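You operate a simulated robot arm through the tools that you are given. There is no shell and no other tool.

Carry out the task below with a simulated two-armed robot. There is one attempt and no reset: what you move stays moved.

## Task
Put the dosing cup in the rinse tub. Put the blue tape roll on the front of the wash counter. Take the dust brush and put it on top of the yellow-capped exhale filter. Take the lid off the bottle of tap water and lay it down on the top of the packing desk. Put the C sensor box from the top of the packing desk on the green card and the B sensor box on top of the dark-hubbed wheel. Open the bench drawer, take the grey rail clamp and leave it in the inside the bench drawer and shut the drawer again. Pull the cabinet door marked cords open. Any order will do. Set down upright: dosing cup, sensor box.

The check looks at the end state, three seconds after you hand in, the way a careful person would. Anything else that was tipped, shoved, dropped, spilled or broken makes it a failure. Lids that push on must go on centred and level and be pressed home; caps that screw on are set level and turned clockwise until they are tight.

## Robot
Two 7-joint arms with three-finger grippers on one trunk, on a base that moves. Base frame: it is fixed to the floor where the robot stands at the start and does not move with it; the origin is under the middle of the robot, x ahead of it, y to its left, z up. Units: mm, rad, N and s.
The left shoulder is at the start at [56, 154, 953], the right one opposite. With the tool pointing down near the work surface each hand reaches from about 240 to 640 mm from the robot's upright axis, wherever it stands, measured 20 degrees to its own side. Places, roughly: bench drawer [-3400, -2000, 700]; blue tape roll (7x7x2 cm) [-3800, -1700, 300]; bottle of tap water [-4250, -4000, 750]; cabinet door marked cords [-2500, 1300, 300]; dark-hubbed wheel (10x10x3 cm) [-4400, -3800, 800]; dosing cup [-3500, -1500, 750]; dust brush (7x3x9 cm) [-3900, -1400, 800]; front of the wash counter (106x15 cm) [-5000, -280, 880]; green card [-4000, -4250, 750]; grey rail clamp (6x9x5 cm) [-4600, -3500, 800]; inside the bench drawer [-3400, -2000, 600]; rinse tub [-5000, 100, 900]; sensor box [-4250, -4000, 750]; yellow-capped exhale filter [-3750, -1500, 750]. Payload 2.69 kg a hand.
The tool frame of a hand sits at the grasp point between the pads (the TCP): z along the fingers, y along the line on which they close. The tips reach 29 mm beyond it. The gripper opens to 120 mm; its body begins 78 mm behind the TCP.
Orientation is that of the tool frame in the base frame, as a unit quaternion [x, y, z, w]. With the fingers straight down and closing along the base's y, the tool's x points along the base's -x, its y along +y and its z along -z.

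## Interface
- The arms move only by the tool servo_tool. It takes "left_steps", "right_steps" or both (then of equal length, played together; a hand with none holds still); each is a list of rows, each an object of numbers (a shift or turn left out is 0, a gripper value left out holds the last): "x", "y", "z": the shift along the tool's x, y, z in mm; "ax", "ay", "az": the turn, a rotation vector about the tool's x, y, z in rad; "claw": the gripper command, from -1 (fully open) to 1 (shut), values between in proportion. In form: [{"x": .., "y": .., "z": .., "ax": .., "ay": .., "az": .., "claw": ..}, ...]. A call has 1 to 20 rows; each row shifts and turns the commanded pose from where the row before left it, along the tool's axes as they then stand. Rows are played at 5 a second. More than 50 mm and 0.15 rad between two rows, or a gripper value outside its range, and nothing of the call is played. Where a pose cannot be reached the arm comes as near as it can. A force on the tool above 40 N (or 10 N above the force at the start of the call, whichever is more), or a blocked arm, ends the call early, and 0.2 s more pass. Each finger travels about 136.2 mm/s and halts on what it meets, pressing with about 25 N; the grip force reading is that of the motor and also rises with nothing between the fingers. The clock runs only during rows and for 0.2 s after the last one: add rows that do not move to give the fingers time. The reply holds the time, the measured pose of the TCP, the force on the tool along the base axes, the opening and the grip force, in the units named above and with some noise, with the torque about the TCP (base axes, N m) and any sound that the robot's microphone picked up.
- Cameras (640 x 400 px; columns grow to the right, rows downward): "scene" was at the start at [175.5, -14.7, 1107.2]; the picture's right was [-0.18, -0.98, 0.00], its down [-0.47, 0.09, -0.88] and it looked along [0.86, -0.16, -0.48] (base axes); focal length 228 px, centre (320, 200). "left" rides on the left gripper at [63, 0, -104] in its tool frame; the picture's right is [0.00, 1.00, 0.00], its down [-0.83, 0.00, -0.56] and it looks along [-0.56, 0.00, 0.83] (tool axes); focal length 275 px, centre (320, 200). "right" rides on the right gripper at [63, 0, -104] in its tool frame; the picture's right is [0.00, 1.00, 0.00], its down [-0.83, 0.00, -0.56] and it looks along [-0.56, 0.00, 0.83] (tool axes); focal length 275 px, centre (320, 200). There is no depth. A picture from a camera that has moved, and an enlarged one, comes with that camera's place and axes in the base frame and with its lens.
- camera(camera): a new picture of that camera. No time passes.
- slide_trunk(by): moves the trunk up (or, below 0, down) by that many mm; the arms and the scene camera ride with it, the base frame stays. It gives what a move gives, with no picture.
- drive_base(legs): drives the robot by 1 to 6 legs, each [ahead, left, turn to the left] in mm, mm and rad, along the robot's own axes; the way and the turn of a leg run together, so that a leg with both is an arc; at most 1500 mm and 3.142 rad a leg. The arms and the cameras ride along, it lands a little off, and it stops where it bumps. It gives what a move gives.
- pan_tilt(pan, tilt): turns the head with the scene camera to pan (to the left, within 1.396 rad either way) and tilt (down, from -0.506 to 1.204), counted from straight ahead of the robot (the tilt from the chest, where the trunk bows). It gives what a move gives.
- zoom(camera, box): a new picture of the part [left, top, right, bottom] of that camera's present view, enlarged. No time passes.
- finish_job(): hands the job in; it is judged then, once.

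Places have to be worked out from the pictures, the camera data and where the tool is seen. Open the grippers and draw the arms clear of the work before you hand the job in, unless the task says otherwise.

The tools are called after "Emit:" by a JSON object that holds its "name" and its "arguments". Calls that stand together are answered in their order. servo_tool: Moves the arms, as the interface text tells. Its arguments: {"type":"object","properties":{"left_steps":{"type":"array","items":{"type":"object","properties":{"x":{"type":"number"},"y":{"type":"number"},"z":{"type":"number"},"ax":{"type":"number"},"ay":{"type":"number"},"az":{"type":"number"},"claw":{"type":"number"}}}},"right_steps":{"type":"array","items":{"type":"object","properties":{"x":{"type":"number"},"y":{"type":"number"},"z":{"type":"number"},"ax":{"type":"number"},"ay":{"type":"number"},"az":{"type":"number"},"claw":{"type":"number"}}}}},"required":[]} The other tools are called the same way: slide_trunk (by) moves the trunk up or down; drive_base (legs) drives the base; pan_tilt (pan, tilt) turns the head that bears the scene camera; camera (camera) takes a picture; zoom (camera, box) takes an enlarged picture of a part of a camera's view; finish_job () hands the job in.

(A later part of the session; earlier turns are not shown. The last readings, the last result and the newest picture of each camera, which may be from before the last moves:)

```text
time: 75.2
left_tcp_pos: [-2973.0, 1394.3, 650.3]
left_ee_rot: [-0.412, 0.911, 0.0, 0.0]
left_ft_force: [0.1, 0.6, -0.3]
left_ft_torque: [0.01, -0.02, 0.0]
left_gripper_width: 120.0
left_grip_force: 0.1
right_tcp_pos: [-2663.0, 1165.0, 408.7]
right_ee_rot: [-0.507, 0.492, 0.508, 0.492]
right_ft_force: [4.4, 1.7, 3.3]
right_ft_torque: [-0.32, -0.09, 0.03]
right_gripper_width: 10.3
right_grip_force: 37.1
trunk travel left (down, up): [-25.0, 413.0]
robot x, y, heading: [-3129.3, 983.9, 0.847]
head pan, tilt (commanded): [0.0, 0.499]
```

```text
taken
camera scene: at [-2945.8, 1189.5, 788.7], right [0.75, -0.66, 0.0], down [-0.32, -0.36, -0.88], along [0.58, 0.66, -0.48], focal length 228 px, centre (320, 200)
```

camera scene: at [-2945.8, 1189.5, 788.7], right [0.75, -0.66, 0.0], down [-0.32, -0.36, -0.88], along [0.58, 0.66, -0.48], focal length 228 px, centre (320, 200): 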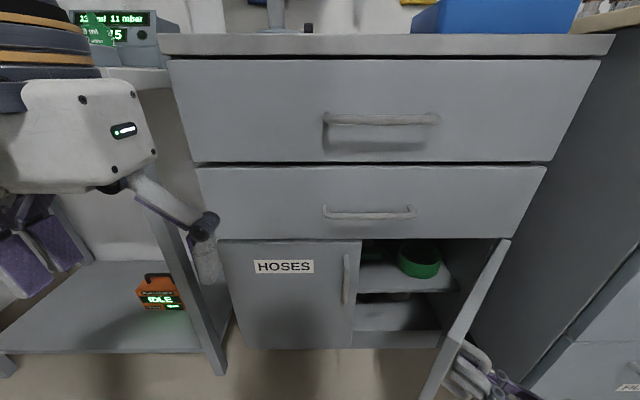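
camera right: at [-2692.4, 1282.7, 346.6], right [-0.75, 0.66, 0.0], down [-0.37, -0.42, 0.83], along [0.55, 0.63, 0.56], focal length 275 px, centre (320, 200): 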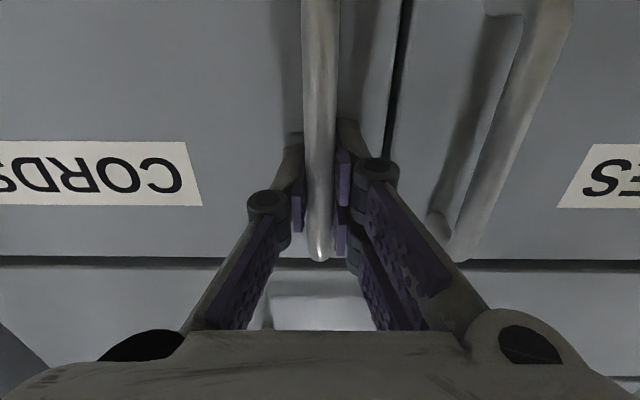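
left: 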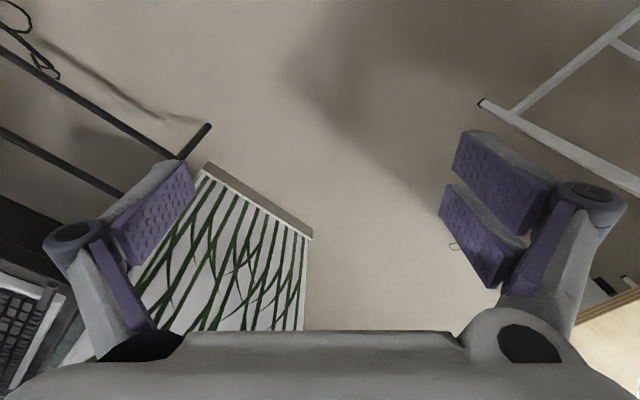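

About 45° open now. I continue to about 65–70°.

Emit:
{"name": "servo_tool", "arguments": {"right_steps": [{"z": -20.2, "y": -3.8, "ax": -0.075}, {"z": -20.2, "y": -3.8, "ax": -0.075}, {"z": -20.2, "y": -3.8, "ax": -0.075}, {"z": -20.2, "y": -3.8, "ax": -0.075}, {"z": -20.2, "y": -3.8, "ax": -0.075}, {}]}}

Emit:
{"name": "camera", "arguments": {"camera": "scene"}}

Emit:
{"name": "pan_tilt", "arguments": {"pan": -0.6, "tilt": 0.6}}

Emit:
{"name": "camera", "arguments": {"camera": "scene"}}

```text
time: 76.6
left_tcp_pos: [-2972.1, 1394.3, 651.0]
left_ee_rot: [-0.412, 0.911, 0.0, 0.0]
left_ft_force: [-0.9, -0.3, -0.4]
left_ft_torque: [0.01, 0.03, -0.02]
left_gripper_width: 120.1
left_grip_force: 0.0
right_tcp_pos: [-2627.3, 1069.2, 407.9]
right_ee_rot: [-0.589, 0.389, 0.591, 0.39]
right_ft_force: [11.7, 6.9, 8.7]
right_ft_torque: [0.63, 0.24, 0.1]
right_gripper_width: 10.1
right_grip_force: 37.7
trunk travel left (down, up): [-25.0, 413.0]
robot x, y, heading: [-3125.8, 982.4, 0.846]
head pan, tilt (commanded): [0.0, 0.499]
```

```text
taken
camera scene: at [-2945.8, 1189.7, 788.7], right [0.75, -0.66, 0.0], down [-0.32, -0.36, -0.88], along [0.58, 0.66, -0.48], focal length 228 px, centre (320, 200)
```

scene: 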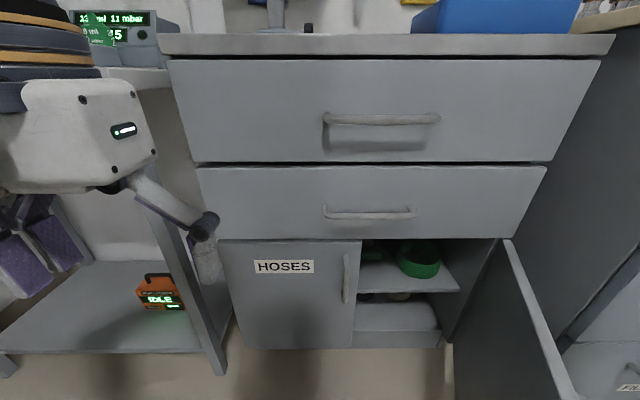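

```text
time: 77.6
left_tcp_pos: [-2972.5, 1394.8, 651.9]
left_ee_rot: [-0.411, 0.911, 0.0, -0.001]
left_ft_force: [-0.6, 0.3, 0.0]
left_ft_torque: [0.02, 0.02, 0.04]
left_gripper_width: 120.0
left_grip_force: 0.1
right_tcp_pos: [-2626.8, 1069.8, 407.8]
right_ee_rot: [-0.589, 0.389, 0.591, 0.39]
right_ft_force: [15.3, 9.3, 12.1]
right_ft_torque: [0.2, 0.06, 0.06]
right_gripper_width: 10.3
right_grip_force: 37.2
trunk travel left (down, up): [-25.0, 413.0]
robot x, y, heading: [-3126.8, 985.2, 0.846]
head pan, tilt (commanded): [-0.6, 0.6]
```

```text
taken
camera scene: at [-2920.4, 1143.2, 779.7], right [0.25, -0.97, 0.0], down [-0.55, -0.14, -0.83], along [0.8, 0.2, -0.56], focal length 228 px, centre (320, 200)
```

scene: 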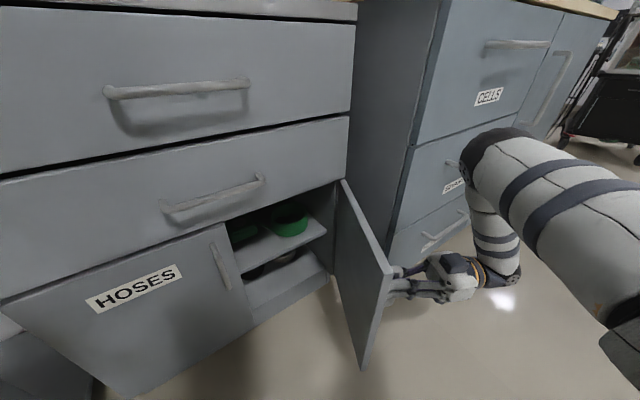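

The door is ~63° open. I go a bit further, then release.

Emit:
{"name": "servo_tool", "arguments": {"right_steps": [{"z": -20.6, "y": -3.8, "ax": -0.075}, {"z": -20.6, "y": -3.8, "ax": -0.075}, {"z": -20.6, "y": -3.8, "ax": -0.075}, {}]}}

Emit:
{"name": "camera", "arguments": {"camera": "scene"}}

```text
time: 78.6
left_tcp_pos: [-2972.8, 1394.6, 652.1]
left_ee_rot: [-0.411, 0.912, 0.0, 0.0]
left_ft_force: [-0.3, 0.3, 0.1]
left_ft_torque: [0.0, 0.0, -0.02]
left_gripper_width: 119.9
left_grip_force: 0.0
right_tcp_pos: [-2586.4, 1020.3, 408.0]
right_ee_rot: [-0.629, 0.32, 0.631, 0.323]
right_ft_force: [15.7, 14.6, 14.2]
right_ft_torque: [0.62, 0.52, 0.07]
right_gripper_width: 10.4
right_grip_force: 37.9
trunk travel left (down, up): [-25.0, 413.0]
robot x, y, heading: [-3127.5, 985.1, 0.849]
head pan, tilt (commanded): [-0.6, 0.6]
```

```text
taken
camera scene: at [-2920.5, 1143.4, 779.6], right [0.25, -0.97, 0.0], down [-0.55, -0.14, -0.83], along [0.8, 0.2, -0.56], focal length 228 px, centre (320, 200)
```

scene: 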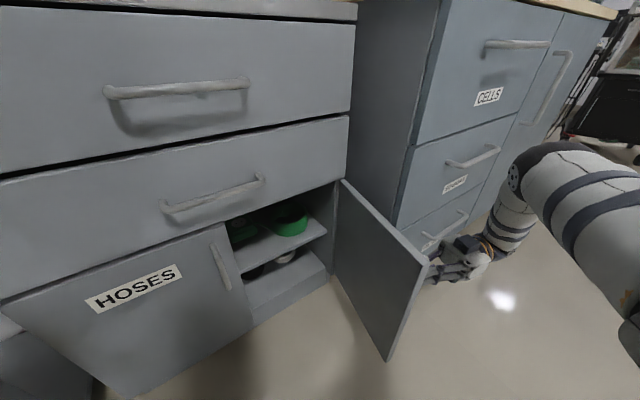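

The door stands ~76° open. I release the bar and draw the hand back out along its axis.

Emit:
{"name": "servo_tool", "arguments": {"right_steps": [{"claw": 0.2}, {}, {"z": -30}, {"z": -40}, {"z": -40}, {}]}}

Emit:
{"name": "camera", "arguments": {"camera": "scene"}}

```text
time: 80.0
left_tcp_pos: [-2971.8, 1395.6, 651.9]
left_ee_rot: [-0.412, 0.911, 0.0, -0.001]
left_ft_force: [-0.2, -0.2, 0.0]
left_ft_torque: [-0.01, 0.01, -0.01]
left_gripper_width: 120.0
left_grip_force: 0.1
right_tcp_pos: [-2558.1, 931.3, 434.0]
right_ee_rot: [-0.629, 0.323, 0.63, 0.322]
right_ft_force: [0.3, -0.7, -0.6]
right_ft_torque: [-0.04, 0.01, -0.02]
right_gripper_width: 47.9
right_grip_force: 0.1
right hand out of reach, approached as far as the arm can: row 4, 5
trunk travel left (down, up): [-25.0, 413.0]
robot x, y, heading: [-3125.2, 983.8, 0.846]
head pan, tilt (commanded): [-0.6, 0.6]
```

```text
taken
camera scene: at [-2920.4, 1142.9, 779.7], right [0.25, -0.97, 0.0], down [-0.55, -0.14, -0.83], along [0.8, 0.2, -0.56], focal length 228 px, centre (320, 200)
```

scene: 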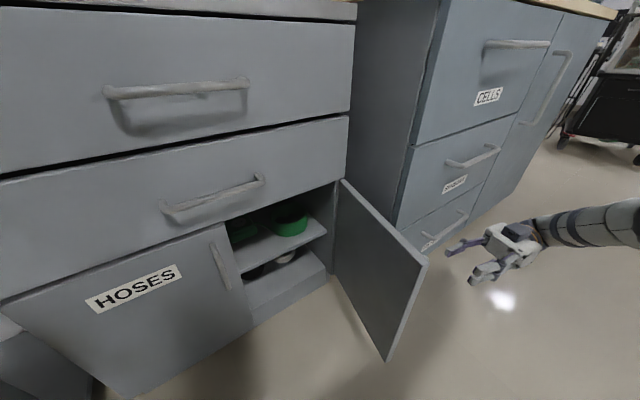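

The hand is clear and the door stays open. I back the base away from the cabinet.

Emit:
{"name": "drive_base", "arguments": {"legs": [[-400, 0, 0]]}}

Emit:
{"name": "servo_tool", "arguments": {"right_steps": [{"z": 40, "ax": 0.135}, {"z": 40, "ax": 0.135}, {"z": 40, "ax": 0.135}, {"z": 40, "ax": 0.135}, {"z": 30, "ax": 0.135}, {"ax": 0.135}, {"ax": 0.135}, {"ax": 0.135}, {"ax": 0.135}, {"ax": 0.135}, {}]}}

Emit:
{"name": "camera", "arguments": {"camera": "scene"}}

```text
time: 82.5
left_tcp_pos: [-3237.3, 1094.7, 651.9]
left_ee_rot: [-0.412, 0.911, 0.0, 0.001]
left_ft_force: [-0.5, -0.3, -0.4]
left_ft_torque: [0.01, 0.02, 0.04]
left_gripper_width: 120.1
left_grip_force: 0.0
right_tcp_pos: [-2823.4, 630.5, 434.3]
right_ee_rot: [-0.628, 0.322, 0.631, 0.321]
right_ft_force: [-0.3, 0.4, -0.4]
right_ft_torque: [-0.02, 0.0, -0.03]
right_gripper_width: 47.9
right_grip_force: 0.1
trunk travel left (down, up): [-25.0, 413.0]
robot x, y, heading: [-3388.8, 685.3, 0.85]
head pan, tilt (commanded): [-0.6, 0.6]
```

```text
time: 84.9
left_tcp_pos: [-3237.0, 1095.1, 652.6]
left_ee_rot: [-0.411, 0.912, 0.0, 0.0]
left_ft_force: [0.0, 0.5, 0.0]
left_ft_torque: [0.01, 0.01, 0.0]
left_gripper_width: 119.9
left_grip_force: 0.1
right_tcp_pos: [-2891.7, 791.4, 434.2]
right_ee_rot: [-0.301, 0.638, 0.325, 0.63]
right_ft_force: [0.0, 0.2, 0.5]
right_ft_torque: [0.0, -0.03, 0.0]
right_gripper_width: 48.1
right_grip_force: 0.1
right hand out of reach, approached as far as the arm can: row 1, 2
trunk travel left (down, up): [-25.0, 413.0]
robot x, y, heading: [-3390.0, 679.7, 0.844]
head pan, tilt (commanded): [-0.6, 0.6]
```

```text
taken
camera scene: at [-3184.8, 842.6, 779.6], right [0.24, -0.97, 0.0], down [-0.55, -0.14, -0.83], along [0.8, 0.2, -0.56], focal length 228 px, centre (320, 200)
```

scene: 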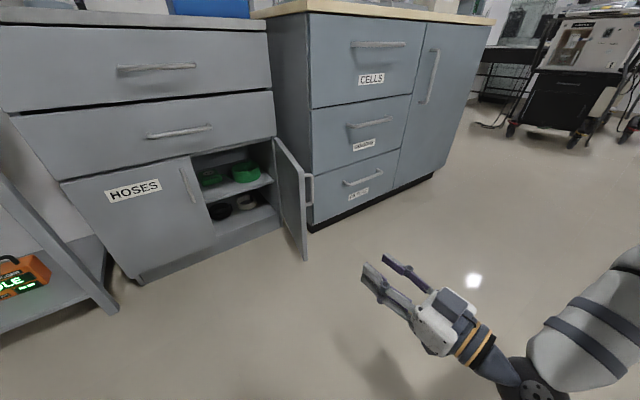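

The CORDS door is open. I raise the trunk again and turn the right hand back to pointing down.

Emit:
{"name": "slide_trunk", "arguments": {"by": 300}}

Emit:
{"name": "servo_tool", "arguments": {"right_steps": [{"ay": 0.1428, "z": -10}, {"ay": 0.1428, "z": -10}, {"ay": 0.1428, "z": -10}, {"ay": 0.1428}, {"ay": 0.1428}, {"ay": 0.1428}, {"ay": 0.1428}, {"ay": 0.1428}, {"ay": 0.1428}, {"ay": 0.1428}, {"ay": 0.1428}, {}]}}

```text
time: 87.9
left_tcp_pos: [-3236.6, 1094.2, 951.0]
left_ee_rot: [-0.412, 0.911, 0.0, 0.001]
left_ft_force: [-0.1, -0.6, 0.4]
left_ft_torque: [-0.01, 0.0, 0.01]
left_gripper_width: 120.3
left_grip_force: 0.1
right_tcp_pos: [-2891.8, 789.2, 730.9]
right_ee_rot: [-0.301, 0.638, 0.325, 0.63]
right_ft_force: [-0.1, 0.1, -0.3]
right_ft_torque: [0.0, -0.01, 0.03]
right_gripper_width: 48.1
right_grip_force: 0.1
trunk travel left (down, up): [-325.0, 113.0]
robot x, y, heading: [-3389.3, 686.8, 0.848]
head pan, tilt (commanded): [-0.6, 0.6]
```

```text
time: 90.5
left_tcp_pos: [-3236.8, 1094.5, 952.5]
left_ee_rot: [-0.411, 0.912, 0.0, 0.0]
left_ft_force: [-1.0, -0.2, -0.4]
left_ft_torque: [0.01, 0.0, -0.01]
left_gripper_width: 120.0
left_grip_force: 0.0
right_tcp_pos: [-2886.4, 769.1, 716.9]
right_ee_rot: [-0.443, 0.896, 0.017, -0.006]
right_ft_force: [-0.3, 0.7, 0.6]
right_ft_torque: [-0.02, -0.03, -0.01]
right_gripper_width: 48.2
right_grip_force: 0.1
right hand out of reach, approached as far as the arm can: row 2, 3, 4
trunk travel left (down, up): [-325.0, 113.0]
robot x, y, heading: [-3391.7, 682.6, 0.851]
head pan, tilt (commanded): [-0.6, 0.6]
```

Now I tidy the right hand (raise it, square it, open), then turn to go down the aisle between rack and wash counter. The room axes lie at heading ≈0.85 / -2.29.

Emit:
{"name": "servo_tool", "arguments": {"right_steps": [{"z": -48, "y": 34, "ax": 0.018, "az": 0.035}, {"z": -48, "y": 34, "ax": 0.018, "az": 0.034}, {"z": -48, "y": 34}, {"z": -48, "y": 34}, {"z": -48, "y": 34, "claw": -1}, {}]}}

Emit:
{"name": "drive_base", "arguments": {"legs": [[-150, 0, 0], [0, 0, 3.14]]}}

Emit:
{"name": "pan_tilt", "arguments": {"pan": 0.0, "tilt": 0.3}}

Emit:
{"name": "camera", "arguments": {"camera": "scene"}}

```text
refused: row 1 steps farther than a row can; nothing moved
```

```text
time: 99.2
left_tcp_pos: [-3649.9, 162.6, 951.7]
left_ee_rot: [0.915, 0.402, 0.001, 0.001]
left_ft_force: [-0.8, 0.2, 0.4]
left_ft_torque: [-0.02, -0.03, -0.02]
left_gripper_width: 120.0
left_grip_force: 0.3
right_tcp_pos: [-3996.0, 495.4, 716.8]
right_ee_rot: [0.901, 0.434, 0.005, 0.017]
right_ft_force: [-0.4, 0.6, 0.2]
right_ft_torque: [0.01, 0.01, -0.01]
right_gripper_width: 47.9
right_grip_force: 0.1
trunk travel left (down, up): [-325.0, 113.0]
robot x, y, heading: [-3490.0, 570.0, -2.31]
head pan, tilt (commanded): [-0.6, 0.6]
```

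```text
time: 100.2
left_tcp_pos: [-3650.0, 163.3, 951.6]
left_ee_rot: [0.916, 0.402, 0.0, -0.001]
left_ft_force: [-0.6, -0.1, -0.4]
left_ft_torque: [0.01, 0.0, 0.0]
left_gripper_width: 120.0
left_grip_force: 0.1
right_tcp_pos: [-3994.3, 496.1, 716.9]
right_ee_rot: [0.901, 0.433, 0.005, 0.016]
right_ft_force: [0.8, -0.8, 0.7]
right_ft_torque: [-0.01, -0.04, -0.01]
right_gripper_width: 48.1
right_grip_force: 0.1
trunk travel left (down, up): [-325.0, 113.0]
robot x, y, heading: [-3487.8, 572.2, -2.319]
head pan, tilt (commanded): [0.0, 0.3]
```

```text
taken
camera scene: at [-3610.9, 441.0, 1125.5], right [-0.74, 0.68, 0.0], down [0.2, 0.22, -0.96], along [-0.65, -0.7, -0.3], focal length 228 px, centre (320, 200)
```

scene: 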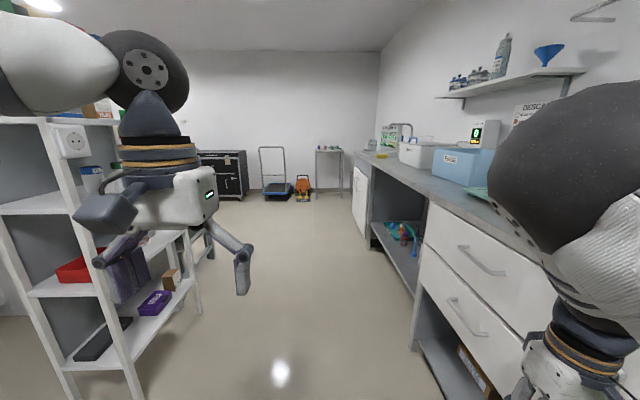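

The in-row shift was too long (norm > 50), so only the base moved. I tidy the right hand now with smaller steps.

Emit:
{"name": "servo_tool", "arguments": {"right_steps": [{"z": -40, "y": 28, "ax": 0.018, "az": 0.035}, {"z": -40, "y": 28, "ax": 0.018, "az": 0.034}, {"z": -40, "y": 28}, {"z": -40, "y": 28}, {"z": -40, "y": 28}, {"z": -40, "y": 28, "claw": -1}, {}]}}

Emit:
{"name": "camera", "arguments": {"camera": "scene"}}

```text
time: 101.8
left_tcp_pos: [-3649.9, 163.8, 951.4]
left_ee_rot: [0.916, 0.402, 0.0, 0.0]
left_ft_force: [-0.2, -0.5, -0.5]
left_ft_torque: [-0.05, 0.01, 0.0]
left_gripper_width: 120.1
left_grip_force: 0.1
right_tcp_pos: [-3989.7, 358.4, 915.6]
right_ee_rot: [0.916, 0.402, -0.001, 0.001]
right_ft_force: [0.4, 1.2, 0.4]
right_ft_torque: [-0.04, 0.0, -0.03]
right_gripper_width: 119.8
right_grip_force: 0.0
right hand out of reach, approached as far as the arm can: row 2, 3, 4, 5, 6
trunk travel left (down, up): [-325.0, 113.0]
robot x, y, heading: [-3491.5, 570.8, -2.315]
head pan, tilt (commanded): [0.0, 0.3]
```

```text
taken
camera scene: at [-3610.9, 441.0, 1125.5], right [-0.74, 0.68, 0.0], down [0.2, 0.22, -0.96], along [-0.65, -0.7, -0.3], focal length 228 px, centre (320, 200)
```

scene: 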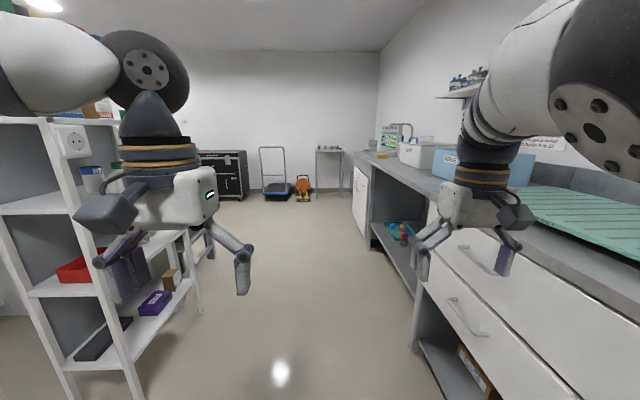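

The aisle is clear. I draw the right hand in a bit and drive ahead down the aisle to about level with the bench, then look to both sides.

Emit:
{"name": "servo_tool", "arguments": {"right_steps": [{"x": 40, "y": 25}, {"x": 40, "y": 25}, {"y": 20}, {}]}}

Emit:
{"name": "drive_base", "arguments": {"legs": [[1400, 90, 0.02]]}}

Emit:
{"name": "pan_tilt", "arguments": {"pan": 0.7, "tilt": 0.3}}

Emit:
{"name": "camera", "arguments": {"camera": "scene"}}

Emit:
{"name": "pan_tilt", "arguments": {"pan": -0.8, "tilt": 0.3}}

Emit:
{"name": "camera", "arguments": {"camera": "scene"}}

Emit:
{"name": "pan_tilt", "arguments": {"pan": 0.1, "tilt": 0.3}}

Emit:
{"name": "camera", "arguments": {"camera": "scene"}}

```text
time: 102.8
left_tcp_pos: [-3650.1, 162.8, 951.2]
left_ee_rot: [0.916, 0.402, 0.0, 0.0]
left_ft_force: [0.3, 0.4, 0.2]
left_ft_torque: [-0.03, -0.03, 0.0]
left_gripper_width: 120.1
left_grip_force: 0.0
right_tcp_pos: [-3975.8, 333.2, 911.3]
right_ee_rot: [0.916, 0.402, -0.002, 0.001]
right_ft_force: [-0.2, 0.8, -0.6]
right_ft_torque: [0.01, 0.01, 0.01]
right_gripper_width: 120.0
right_grip_force: 0.2
right hand out of reach, approached as far as the arm can: row 1, 2, 3
trunk travel left (down, up): [-325.0, 113.0]
robot x, y, heading: [-3491.9, 571.3, -2.317]
head pan, tilt (commanded): [0.0, 0.3]
```

```text
time: 109.8
left_tcp_pos: [-4505.3, -949.2, 951.5]
left_ee_rot: [0.91, 0.415, -0.001, 0.001]
left_ft_force: [0.4, 0.4, -0.2]
left_ft_torque: [-0.03, 0.01, 0.02]
left_gripper_width: 119.7
left_grip_force: 0.1
right_tcp_pos: [-4837.1, -787.5, 910.3]
right_ee_rot: [0.91, 0.415, -0.001, 0.001]
right_ft_force: [0.4, -0.4, 0.1]
right_ft_torque: [-0.03, -0.01, -0.01]
right_gripper_width: 120.1
right_grip_force: 0.1
trunk travel left (down, up): [-325.0, 113.0]
robot x, y, heading: [-4357.5, -533.8, -2.286]
head pan, tilt (commanded): [0.0, 0.3]
```

```text
time: 110.9
left_tcp_pos: [-4505.8, -949.6, 950.6]
left_ee_rot: [0.91, 0.416, 0.001, -0.001]
left_ft_force: [-0.1, 0.4, -0.4]
left_ft_torque: [0.0, 0.04, -0.01]
left_gripper_width: 120.0
left_grip_force: 0.0
right_tcp_pos: [-4836.6, -788.9, 911.9]
right_ee_rot: [0.91, 0.415, -0.003, 0.0]
right_ft_force: [0.9, -0.6, -0.1]
right_ft_torque: [0.01, 0.0, 0.0]
right_gripper_width: 119.9
right_grip_force: 0.0
trunk travel left (down, up): [-325.0, 113.0]
robot x, y, heading: [-4353.2, -535.4, -2.284]
head pan, tilt (commanded): [0.7, 0.3]
```

```text
taken
camera scene: at [-4414.6, -693.4, 1125.5], right [-1.0, 0.01, 0.0], down [0.0, 0.3, -0.96], along [-0.01, -0.96, -0.3], focal length 228 px, centre (320, 200)
```

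scene: 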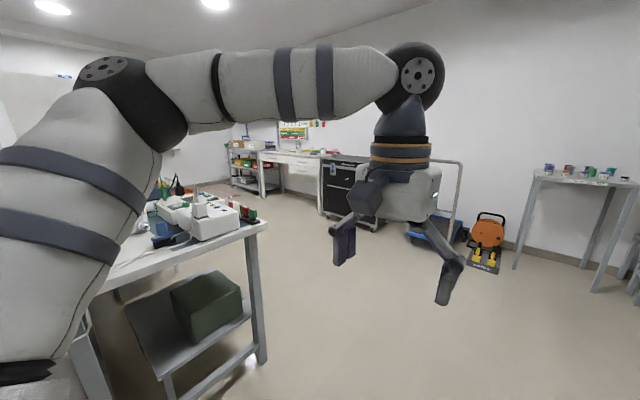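

```text
time: 112.5
left_tcp_pos: [-4505.4, -949.9, 950.8]
left_ee_rot: [0.909, 0.416, 0.0, 0.0]
left_ft_force: [0.1, -0.2, -0.8]
left_ft_torque: [0.03, 0.03, 0.0]
left_gripper_width: 120.0
left_grip_force: 0.0
right_tcp_pos: [-4837.7, -787.8, 911.1]
right_ee_rot: [0.909, 0.416, -0.003, 0.001]
right_ft_force: [0.3, -0.3, 1.1]
right_ft_torque: [-0.02, -0.01, 0.02]
right_gripper_width: 120.0
right_grip_force: 0.1
trunk travel left (down, up): [-325.0, 113.0]
robot x, y, heading: [-4357.9, -536.6, -2.289]
head pan, tilt (commanded): [-0.799, 0.3]
```

```text
taken
camera scene: at [-4506.5, -605.5, 1125.5], right [-0.06, 1.0, 0.0], down [0.3, 0.02, -0.96], along [-0.95, -0.06, -0.3], focal length 228 px, centre (320, 200)
```

scene: 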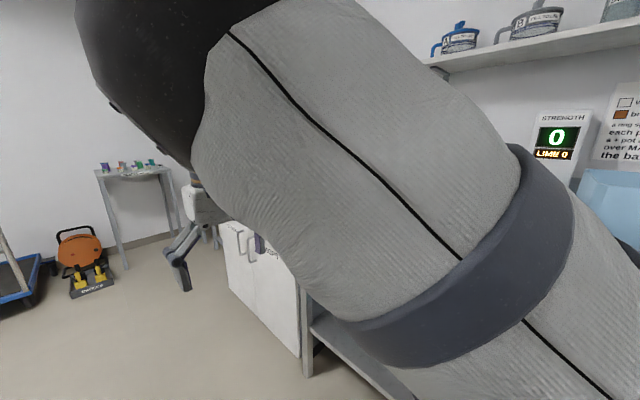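

```text
time: 113.7
left_tcp_pos: [-4505.6, -949.1, 951.7]
left_ee_rot: [0.91, 0.415, -0.001, 0.0]
left_ft_force: [-1.0, 0.0, -1.2]
left_ft_torque: [-0.01, -0.01, -0.02]
left_gripper_width: 120.0
left_grip_force: 0.0
right_tcp_pos: [-4837.0, -787.9, 910.3]
right_ee_rot: [0.91, 0.415, -0.002, 0.002]
right_ft_force: [0.0, -0.4, 0.0]
right_ft_torque: [0.0, 0.02, -0.02]
right_gripper_width: 120.1
right_grip_force: 0.1
trunk travel left (down, up): [-325.0, 113.0]
robot x, y, heading: [-4353.2, -542.2, -2.285]
head pan, tilt (commanded): [0.099, 0.3]
```

```text
taken
camera scene: at [-4467.2, -676.3, 1125.5], right [-0.82, 0.58, 0.0], down [0.17, 0.24, -0.96], along [-0.55, -0.78, -0.3], focal length 228 px, centre (320, 200)
```

scene: 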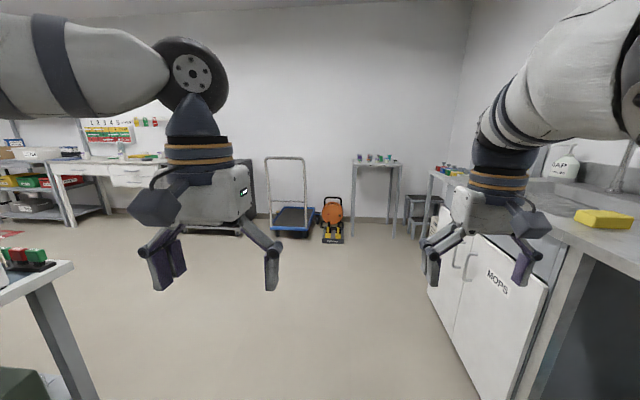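

The bench's free end is at about (-4147,-1564); its working side faces the aisle beyond. I drive on past it, turn about to face the bench and move alongside.

Emit:
{"name": "drive_base", "arguments": {"legs": [[1300, 0, 0], [0, 0, 3.135], [0, -600, 0]]}}

Emit:
{"name": "pan_tilt", "arguments": {"pan": -0.3, "tilt": 0.45}}

Emit:
{"name": "camera", "arguments": {"camera": "scene"}}

```text
time: 132.1
left_tcp_pos: [-4600.8, -1519.3, 951.8]
left_ee_rot: [-0.4, 0.917, -0.001, -0.001]
left_ft_force: [0.2, -0.7, -0.2]
left_ft_torque: [0.0, 0.0, 0.0]
left_gripper_width: 120.1
left_grip_force: 0.1
right_tcp_pos: [-4274.3, -1691.7, 911.1]
right_ee_rot: [-0.401, 0.916, 0.001, 0.003]
right_ft_force: [0.1, 0.9, 0.6]
right_ft_torque: [0.03, 0.0, -0.01]
right_gripper_width: 120.1
right_grip_force: 0.0
trunk travel left (down, up): [-325.0, 113.0]
robot x, y, heading: [-4763.6, -1932.8, 0.829]
head pan, tilt (commanded): [0.099, 0.3]
```

```text
time: 132.9
left_tcp_pos: [-4600.5, -1518.9, 950.8]
left_ee_rot: [-0.4, 0.917, 0.0, -0.001]
left_ft_force: [-0.4, 0.1, -0.7]
left_ft_torque: [0.01, 0.02, -0.01]
left_gripper_width: 119.8
left_grip_force: 0.0
right_tcp_pos: [-4273.3, -1692.2, 910.5]
right_ee_rot: [-0.401, 0.916, 0.001, 0.003]
right_ft_force: [0.3, 0.7, -0.3]
right_ft_torque: [0.0, 0.02, -0.03]
right_gripper_width: 120.1
right_grip_force: 0.0
trunk travel left (down, up): [-325.0, 113.0]
robot x, y, heading: [-4761.9, -1926.5, 0.828]
head pan, tilt (commanded): [-0.3, 0.45]
```

```text
taken
camera scene: at [-4624.8, -1815.2, 1111.6], right [0.5, -0.87, 0.0], down [-0.38, -0.22, -0.9], along [0.78, 0.45, -0.43], focal length 228 px, centre (320, 200)
```

scene: 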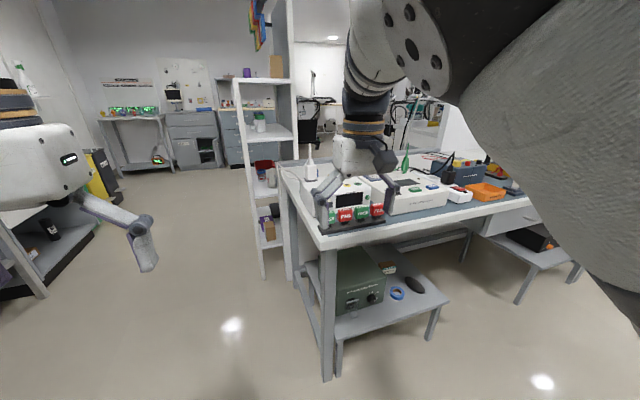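

I see the bench from its working side, with the tape roll on the low shelf. I shift right to stand before it and look straight on.

Emit:
{"name": "drive_base", "arguments": {"legs": [[0, -520, 0.02]]}}

Emit:
{"name": "pan_tilt", "arguments": {"pan": 0.0, "tilt": 0.5}}

Emit:
{"name": "camera", "arguments": {"camera": "scene"}}

```text
time: 137.4
left_tcp_pos: [-4222.2, -1864.8, 952.3]
left_ee_rot: [-0.41, 0.912, 0.0, 0.0]
left_ft_force: [-0.1, 0.1, 0.1]
left_ft_torque: [0.03, 0.01, 0.02]
left_gripper_width: 120.1
left_grip_force: 0.1
right_tcp_pos: [-3892.6, -2030.3, 910.7]
right_ee_rot: [-0.409, 0.912, 0.001, 0.003]
right_ft_force: [0.3, 0.9, -0.5]
right_ft_torque: [0.01, -0.04, 0.01]
right_gripper_width: 120.0
right_grip_force: 0.1
trunk travel left (down, up): [-325.0, 113.0]
robot x, y, heading: [-4378.8, -2279.2, 0.843]
head pan, tilt (commanded): [-0.3, 0.45]
```

```text
time: 138.2
left_tcp_pos: [-4223.0, -1864.9, 951.6]
left_ee_rot: [-0.409, 0.912, 0.0, 0.0]
left_ft_force: [-0.1, 0.0, -0.4]
left_ft_torque: [0.02, 0.03, -0.01]
left_gripper_width: 120.1
left_grip_force: 0.0
right_tcp_pos: [-3893.0, -2032.2, 910.3]
right_ee_rot: [-0.41, 0.912, 0.001, 0.003]
right_ft_force: [0.0, -0.3, -0.5]
right_ft_torque: [-0.01, 0.0, 0.01]
right_gripper_width: 119.9
right_grip_force: 0.0
trunk travel left (down, up): [-325.0, 113.0]
robot x, y, heading: [-4376.5, -2278.0, 0.844]
head pan, tilt (commanded): [0.0, 0.499]
```

```text
taken
camera scene: at [-4259.7, -2141.6, 1107.1], right [0.75, -0.66, 0.0], down [-0.32, -0.36, -0.88], along [0.58, 0.66, -0.48], focal length 228 px, centre (320, 200)
```

scene: 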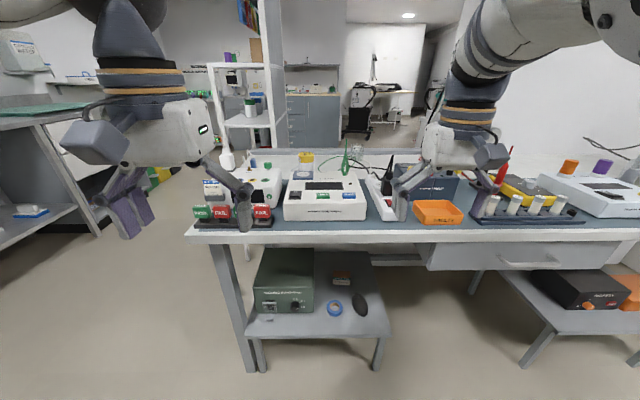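

I can see the bench drawer (handle near px 530,260), tape roll below, and the bench top. I zoom in on the top items.

Emit:
{"name": "zoom", "arguments": {"camera": "scene", "box": [190, 140, 410, 240]}}

Emit:
{"name": "zoom", "arguments": {"camera": "scene", "box": [370, 140, 640, 280]}}

Emit:
{"name": "zoom", "arguments": {"camera": "scene", "box": [220, 230, 420, 380]}}

```text
2.91 times, centred on (300, 190) of scene
camera zoom: at [-4259.7, -2141.6, 1107.1], right [0.75, -0.66, 0.0], down [-0.32, -0.36, -0.88], along [0.58, 0.66, -0.48], focal length 662 px, centre (378, 229)
```

zoom: 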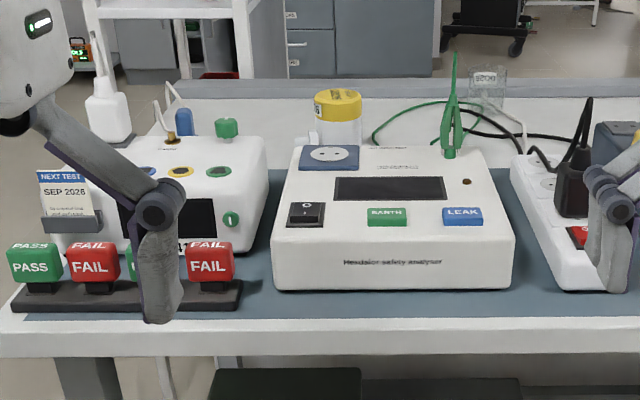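

```text
2.37 times, centred on (505, 210) of scene
camera zoom: at [-4259.7, -2141.6, 1107.1], right [0.75, -0.66, 0.0], down [-0.32, -0.36, -0.88], along [0.58, 0.66, -0.48], focal length 540 px, centre (-118, 176)
```

zoom: 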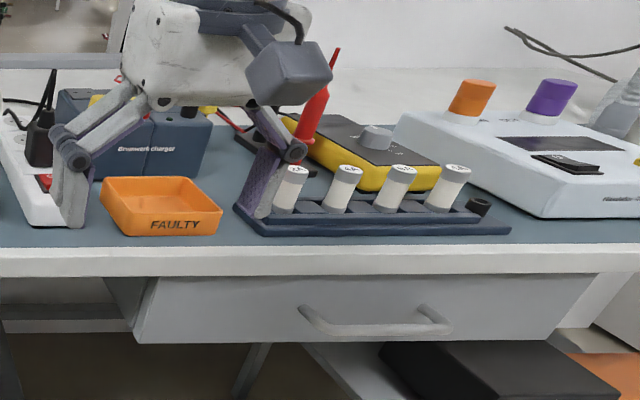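

```text
2.67 times, centred on (320, 305) of scene
camera zoom: at [-4259.7, -2141.6, 1107.1], right [0.75, -0.66, 0.0], down [-0.32, -0.36, -0.88], along [0.58, 0.66, -0.48], focal length 607 px, centre (320, -80)
```

zoom: 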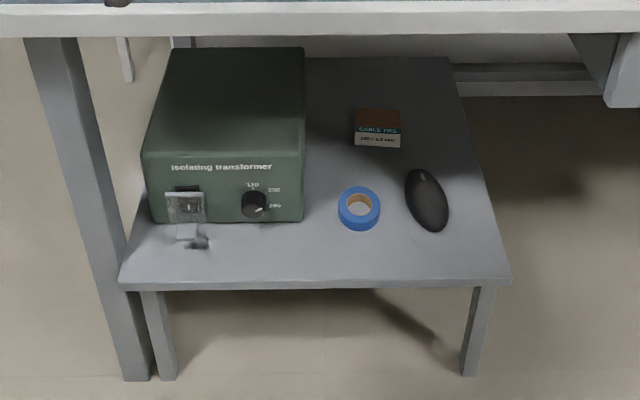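

The yellow-capped filter stands behind the safety analyser, the clear dosing cup behind on the right, the tape roll on the low shelf. I move the left hand aside to see what stands at the bench's left end.

Emit:
{"name": "servo_tool", "arguments": {"left_steps": [{"y": 40}, {"y": 40}, {"y": 40}, {"y": 40, "x": 20}, {"x": 40}, {"x": 40}, {}]}}

Emit:
{"name": "slide_trunk", "arguments": {"by": 113}}

Emit:
{"name": "zoom", "arguments": {"camera": "scene", "box": [190, 160, 350, 260]}}

Emit:
{"name": "camera", "arguments": {"camera": "scene"}}

```text
time: 139.8
left_tcp_pos: [-4409.2, -1833.3, 951.6]
left_ee_rot: [-0.41, 0.912, 0.0, 0.0]
left_ft_force: [0.4, -0.6, 0.0]
left_ft_torque: [0.02, 0.01, 0.0]
left_gripper_width: 120.2
left_grip_force: 0.1
right_tcp_pos: [-3894.2, -2031.9, 911.2]
right_ee_rot: [-0.41, 0.912, 0.001, 0.004]
right_ft_force: [-0.1, -1.0, 0.1]
right_ft_torque: [-0.02, -0.02, -0.05]
right_gripper_width: 119.8
right_grip_force: 0.0
trunk travel left (down, up): [-325.0, 113.0]
robot x, y, heading: [-4374.2, -2279.7, 0.847]
head pan, tilt (commanded): [0.0, 0.499]
```

```text
time: 141.3
left_tcp_pos: [-4409.1, -1834.5, 1063.5]
left_ee_rot: [-0.411, 0.912, 0.0, -0.002]
left_ft_force: [-0.4, -0.4, -0.9]
left_ft_torque: [0.0, 0.03, -0.03]
left_gripper_width: 120.0
left_grip_force: 0.1
right_tcp_pos: [-3893.6, -2030.5, 1022.7]
right_ee_rot: [-0.41, 0.912, 0.0, 0.001]
right_ft_force: [0.1, 0.3, -0.8]
right_ft_torque: [-0.04, 0.02, 0.01]
right_gripper_width: 119.9
right_grip_force: 0.1
trunk travel left (down, up): [-438.0, 0.0]
robot x, y, heading: [-4374.7, -2276.0, 0.846]
head pan, tilt (commanded): [0.0, 0.499]
```

```text
4.00 times, centred on (270, 210) of scene
camera zoom: at [-4315.7, -2204.6, 1235.5], right [0.75, -0.66, 0.0], down [-0.32, -0.36, -0.88], along [0.58, 0.66, -0.48], focal length 911 px, centre (520, 160)
```

zoom: 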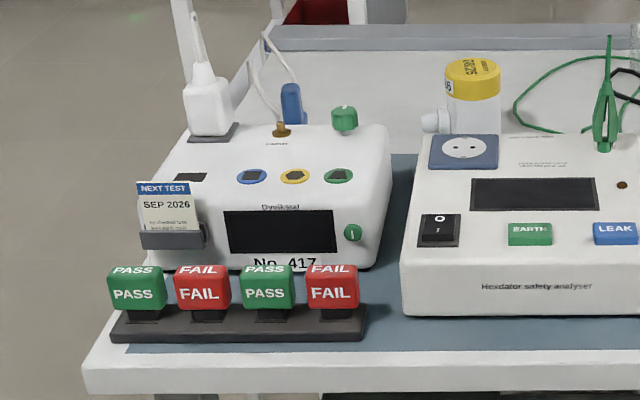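

```text
taken
camera scene: at [-4315.7, -2204.6, 1235.5], right [0.75, -0.66, 0.0], down [-0.32, -0.36, -0.88], along [0.58, 0.66, -0.48], focal length 228 px, centre (320, 200)
```

scene: 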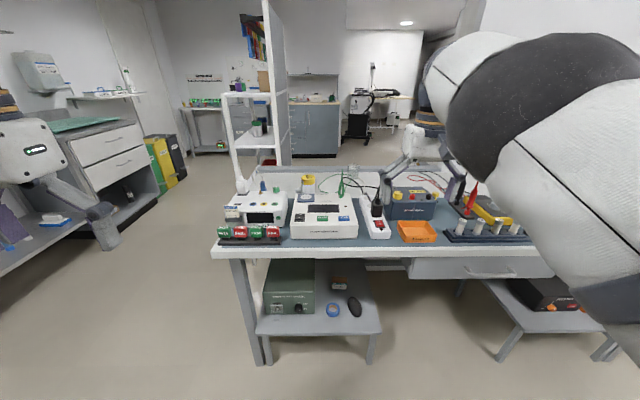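

I zoom in closer on the left rear of the bench.

Emit:
{"name": "zoom", "arguments": {"camera": "scene", "box": [225, 160, 305, 210]}}

Emit:
{"name": "zoom", "arguments": {"camera": "scene", "box": [280, 160, 440, 260]}}

```text
8.00 times, centred on (265, 185) of scene
camera zoom: at [-4315.7, -2204.6, 1235.5], right [0.75, -0.66, 0.0], down [-0.32, -0.36, -0.88], along [0.58, 0.66, -0.48], focal length 1822 px, centre (760, 320)
```

zoom: 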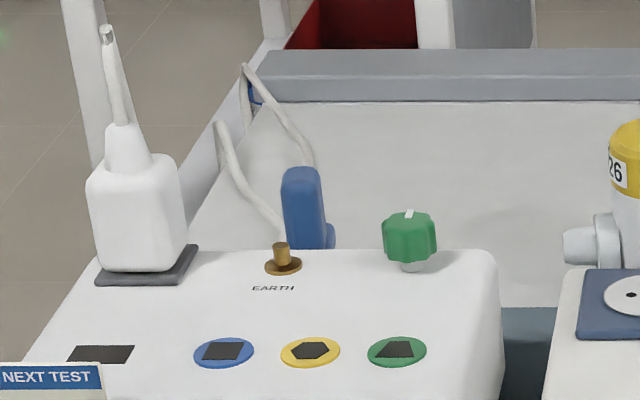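

```text
4.00 times, centred on (360, 210) of scene
camera zoom: at [-4315.7, -2204.6, 1235.5], right [0.75, -0.66, 0.0], down [-0.32, -0.36, -0.88], along [0.58, 0.66, -0.48], focal length 911 px, centre (160, 160)
```

zoom: 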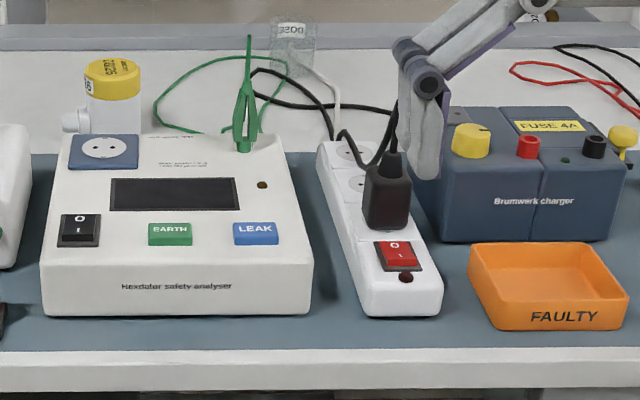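

The blue piece behind the tester may be the brush; I will inspect it later from the other side. Next I turn round to the packing desk behind me.

Emit:
{"name": "drive_base", "arguments": {"legs": [[-200, 0, 0], [0, 0, 3.138]]}}

Emit:
{"name": "pan_tilt", "arguments": {"pan": 0.3, "tilt": 0.4}}

Emit:
{"name": "camera", "arguments": {"camera": "scene"}}

```text
time: 150.2
left_tcp_pos: [-4484.1, -2869.2, 1062.5]
left_ee_rot: [0.914, 0.405, 0.0, -0.001]
left_ft_force: [-0.1, -0.8, 0.4]
left_ft_torque: [0.0, 0.01, -0.02]
left_gripper_width: 120.3
left_grip_force: 0.0
right_tcp_pos: [-4997.3, -2666.5, 1024.9]
right_ee_rot: [0.914, 0.405, -0.002, 0.0]
right_ft_force: [0.2, -0.3, -0.8]
right_ft_torque: [-0.02, 0.03, 0.0]
right_gripper_width: 120.0
right_grip_force: 0.0
trunk travel left (down, up): [-438.0, 0.0]
robot x, y, heading: [-4514.5, -2429.0, -2.31]
head pan, tilt (commanded): [0.0, 0.499]
```

```text
time: 151.0
left_tcp_pos: [-4483.2, -2869.4, 1064.2]
left_ee_rot: [0.915, 0.404, 0.0, 0.001]
left_ft_force: [-0.2, 0.6, 0.0]
left_ft_torque: [0.0, -0.03, 0.03]
left_gripper_width: 119.9
left_grip_force: 0.1
right_tcp_pos: [-4996.5, -2667.9, 1023.6]
right_ee_rot: [0.914, 0.405, -0.003, 0.001]
right_ft_force: [0.3, 0.6, 0.8]
right_ft_torque: [-0.01, -0.02, 0.03]
right_gripper_width: 120.0
right_grip_force: 0.0
trunk travel left (down, up): [-438.0, 0.0]
robot x, y, heading: [-4508.8, -2425.2, -2.31]
head pan, tilt (commanded): [0.3, 0.4]
```

```text
taken
camera scene: at [-4551.4, -2509.3, 1244.7], right [-0.91, 0.42, 0.0], down [0.17, 0.35, -0.92], along [-0.39, -0.83, -0.39], focal length 228 px, centre (320, 200)
```

scene: 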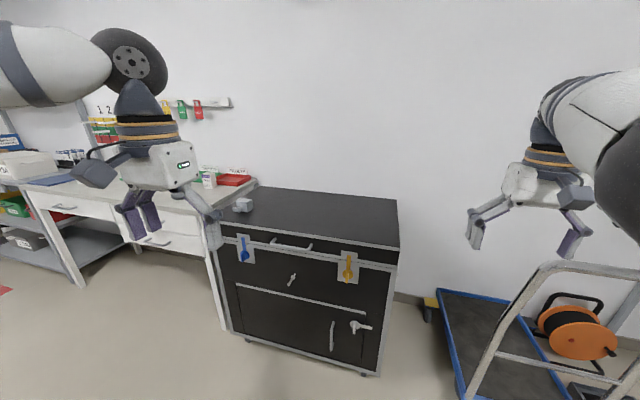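

The rail clamp sits on the black chest; the packing desk is to the left. I shift left along the desk and look.

Emit:
{"name": "drive_base", "arguments": {"legs": [[0, 1000, 0.017]]}}

Emit:
{"name": "pan_tilt", "arguments": {"pan": 0.0, "tilt": 0.45}}

Emit:
{"name": "camera", "arguments": {"camera": "scene"}}

```text
time: 158.9
left_tcp_pos: [-3725.7, -3523.7, 1064.6]
left_ee_rot: [0.908, 0.419, 0.001, 0.0]
left_ft_force: [0.4, -0.2, -0.2]
left_ft_torque: [-0.04, -0.04, 0.02]
left_gripper_width: 120.0
left_grip_force: 0.0
right_tcp_pos: [-4246.3, -3336.4, 1022.5]
right_ee_rot: [0.908, 0.419, -0.002, 0.001]
right_ft_force: [1.2, 0.3, 0.0]
right_ft_torque: [-0.01, -0.02, 0.03]
right_gripper_width: 120.1
right_grip_force: 0.1
trunk travel left (down, up): [-438.0, 0.0]
robot x, y, heading: [-3765.9, -3082.7, -2.277]
head pan, tilt (commanded): [0.3, 0.4]
```

```text
time: 159.7
left_tcp_pos: [-3725.7, -3523.9, 1064.8]
left_ee_rot: [0.908, 0.419, -0.001, 0.0]
left_ft_force: [0.1, -0.7, -0.3]
left_ft_torque: [0.03, 0.02, 0.01]
left_gripper_width: 120.0
left_grip_force: 0.1
right_tcp_pos: [-4245.0, -3337.1, 1023.6]
right_ee_rot: [0.908, 0.419, -0.002, 0.001]
right_ft_force: [0.2, -0.7, -0.7]
right_ft_torque: [-0.02, -0.02, 0.0]
right_gripper_width: 119.8
right_grip_force: 0.1
trunk travel left (down, up): [-438.0, 0.0]
robot x, y, heading: [-3766.4, -3079.1, -2.28]
head pan, tilt (commanded): [0.0, 0.45]
```

```text
taken
camera scene: at [-3827.0, -3150.9, 1240.0], right [-0.76, 0.65, 0.0], down [0.28, 0.33, -0.9], along [-0.58, -0.69, -0.44], focal length 228 px, centre (320, 200)
```

scene: 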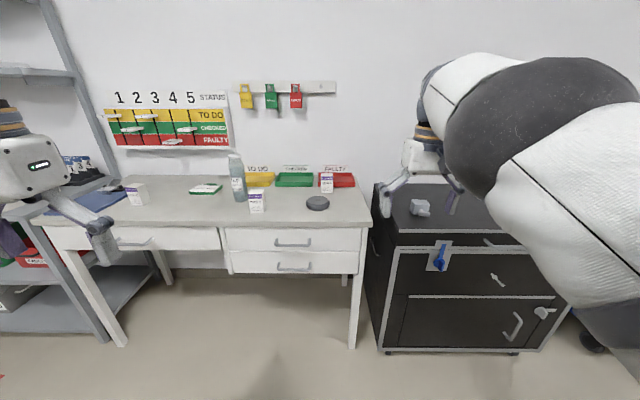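

Good view of the packing desk. I zoom in on the items.

Emit:
{"name": "zoom", "arguments": {"camera": "scene", "box": [110, 140, 250, 228]}}

Emit:
{"name": "zoom", "arguments": {"camera": "scene", "box": [220, 140, 440, 230]}}

```text
4.55 times, centred on (180, 184) of scene
camera zoom: at [-3827.0, -3150.9, 1240.0], right [-0.76, 0.65, 0.0], down [0.28, 0.33, -0.9], along [-0.58, -0.69, -0.44], focal length 1035 px, centre (956, 273)
```

zoom: 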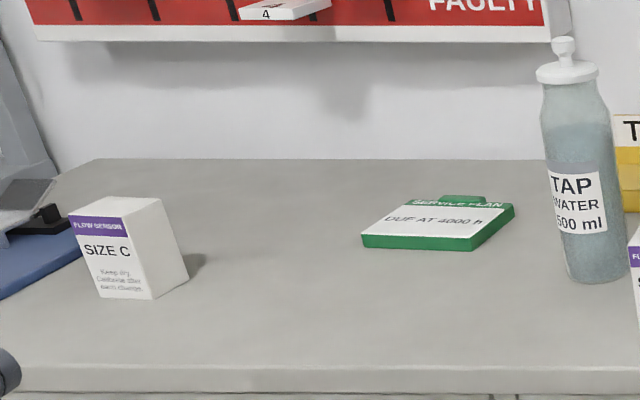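

```text
2.91 times, centred on (330, 185) of scene
camera zoom: at [-3827.0, -3150.9, 1240.0], right [-0.76, 0.65, 0.0], down [0.28, 0.33, -0.9], along [-0.58, -0.69, -0.44], focal length 662 px, centre (291, 244)
```

zoom: 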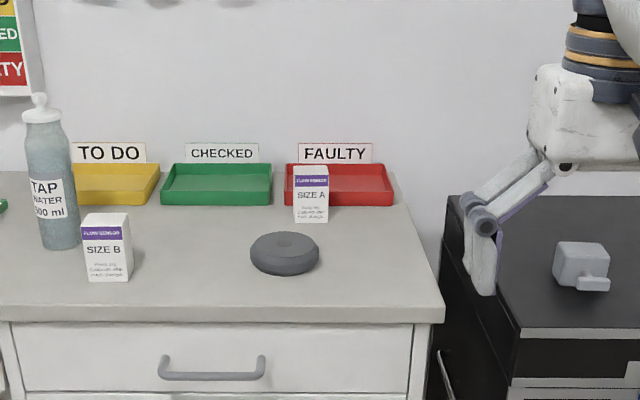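

Boxes A, B, C, the wheel, card and bottle are identified. Before closing in I look down at my own base to judge its extent.

Emit:
{"name": "pan_tilt", "arguments": {"pan": 0.0, "tilt": 1.2}}

Emit:
{"name": "camera", "arguments": {"camera": "scene"}}

```text
time: 160.8
left_tcp_pos: [-3725.0, -3523.5, 1063.8]
left_ee_rot: [0.908, 0.419, 0.001, 0.0]
left_ft_force: [0.0, 0.3, -0.1]
left_ft_torque: [-0.01, 0.03, 0.01]
left_gripper_width: 120.0
left_grip_force: 0.1
right_tcp_pos: [-4244.0, -3336.9, 1023.7]
right_ee_rot: [0.908, 0.42, -0.003, 0.001]
right_ft_force: [-0.3, -0.9, 0.0]
right_ft_torque: [-0.01, 0.0, -0.04]
right_gripper_width: 120.0
right_grip_force: 0.0
trunk travel left (down, up): [-438.0, 0.0]
robot x, y, heading: [-3768.1, -3081.3, -2.275]
head pan, tilt (commanded): [0.0, 1.201]
```

```text
taken
camera scene: at [-3803.8, -3123.4, 1181.9], right [-0.76, 0.65, 0.0], down [0.6, 0.71, -0.36], along [-0.24, -0.28, -0.93], focal length 228 px, centre (320, 200)
```

scene: 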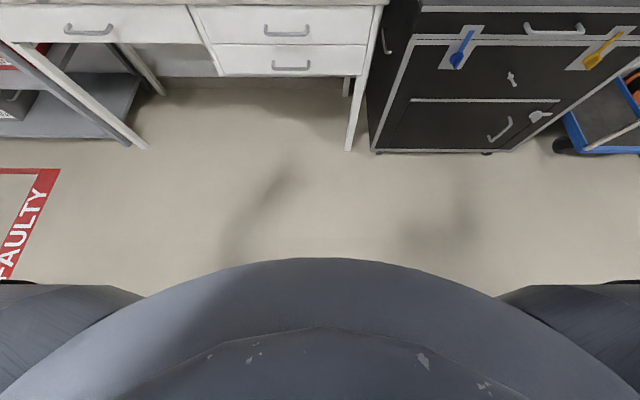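

The base front lies within ~200 mm of the axis, so I can stand close to the desk. I move to a spot in front of the bottle/card area and lower the trunk to the start height.

Emit:
{"name": "drive_base", "arguments": {"legs": [[350, 560, -0.013]]}}

Emit:
{"name": "slide_trunk", "arguments": {"by": -60}}

Emit:
{"name": "pan_tilt", "arguments": {"pan": 0.0, "tilt": 0.6}}

Emit:
{"name": "camera", "arguments": {"camera": "scene"}}

```text
time: 165.7
left_tcp_pos: [-3533.9, -4158.2, 1064.1]
left_ee_rot: [0.911, 0.412, 0.0, 0.0]
left_ft_force: [-0.5, -0.2, 0.0]
left_ft_torque: [-0.04, 0.01, 0.02]
left_gripper_width: 120.1
left_grip_force: 0.1
right_tcp_pos: [-4049.8, -3963.7, 1024.7]
right_ee_rot: [0.911, 0.412, -0.003, 0.002]
right_ft_force: [-1.0, -0.2, 0.6]
right_ft_torque: [-0.02, -0.01, 0.0]
right_gripper_width: 120.1
right_grip_force: 0.0
trunk travel left (down, up): [-438.0, 0.0]
robot x, y, heading: [-3570.4, -3715.5, -2.291]
head pan, tilt (commanded): [0.0, 1.201]
```

```text
time: 166.7
left_tcp_pos: [-3532.6, -4156.4, 1004.3]
left_ee_rot: [0.911, 0.412, -0.001, 0.0]
left_ft_force: [-0.2, 0.5, 0.5]
left_ft_torque: [-0.02, 0.03, 0.02]
left_gripper_width: 120.0
left_grip_force: 0.2
right_tcp_pos: [-4051.2, -3961.3, 960.0]
right_ee_rot: [0.912, 0.411, 0.003, -0.001]
right_ft_force: [0.1, -0.5, 0.3]
right_ft_torque: [0.01, -0.02, -0.01]
right_gripper_width: 120.1
right_grip_force: 0.0
trunk travel left (down, up): [-378.0, 60.0]
robot x, y, heading: [-3566.8, -3713.8, -2.293]
head pan, tilt (commanded): [0.0, 1.201]
```

```text
time: 167.7
left_tcp_pos: [-3533.3, -4157.2, 1003.5]
left_ee_rot: [0.911, 0.412, -0.001, 0.001]
left_ft_force: [-0.4, -0.2, 0.0]
left_ft_torque: [0.0, -0.01, 0.03]
left_gripper_width: 120.1
left_grip_force: 0.1
right_tcp_pos: [-4050.2, -3964.0, 964.7]
right_ee_rot: [0.91, 0.414, -0.003, 0.002]
right_ft_force: [-0.1, 0.7, -0.5]
right_ft_torque: [0.01, -0.01, 0.01]
right_gripper_width: 119.9
right_grip_force: 0.0
trunk travel left (down, up): [-378.0, 60.0]
robot x, y, heading: [-3569.2, -3712.9, -2.291]
head pan, tilt (commanded): [0.0, 0.6]
```

```text
taken
camera scene: at [-3667.0, -3826.9, 1159.0], right [-0.75, 0.66, 0.0], down [0.37, 0.42, -0.82], along [-0.54, -0.62, -0.57], focal length 228 px, centre (320, 200)
```

scene: 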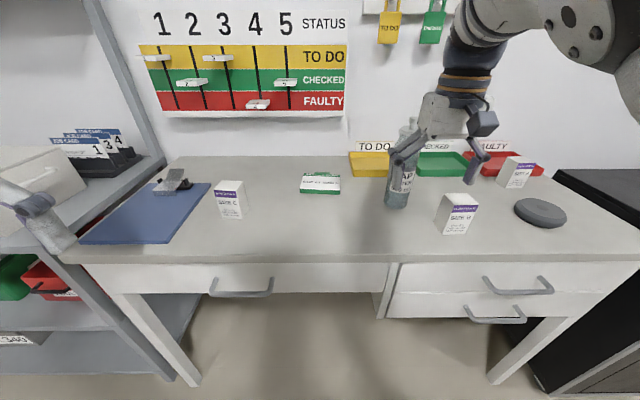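

I zoom on the bottle's lid and the nearby boxes from here.

Emit:
{"name": "zoom", "arguments": {"camera": "scene", "box": [350, 100, 470, 240]}}

Emit:
{"name": "camera", "arguments": {"camera": "right"}}

```text
2.86 times, centred on (410, 170) of scene
camera zoom: at [-3667.0, -3826.9, 1159.0], right [-0.75, 0.66, 0.0], down [0.37, 0.42, -0.82], along [-0.54, -0.62, -0.57], focal length 650 px, centre (63, 286)
```

zoom: 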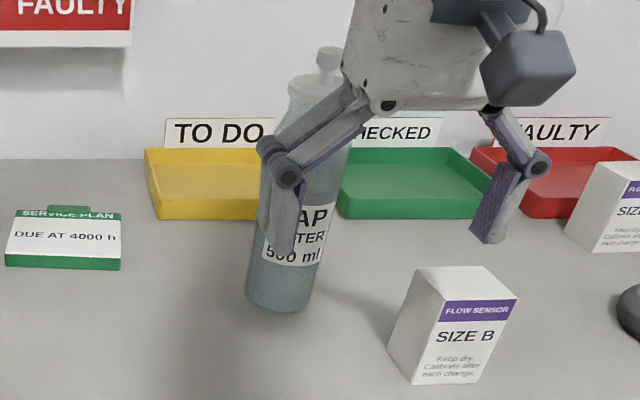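

```text
taken
camera right: at [-4006.9, -3916.2, 1068.8], right [0.76, -0.66, 0.0], down [-0.54, -0.63, 0.56], along [-0.37, -0.42, -0.83], focal length 275 px, centre (320, 200)
```

right: 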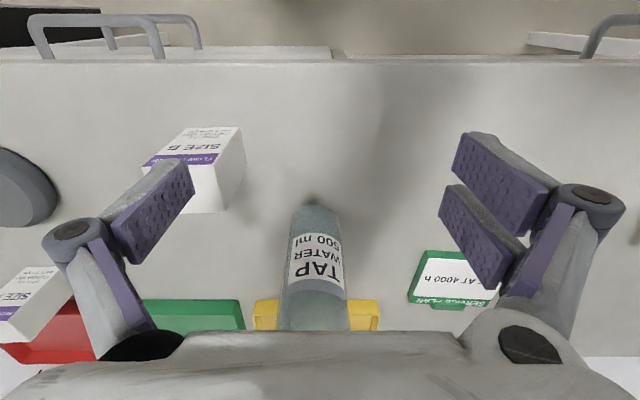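

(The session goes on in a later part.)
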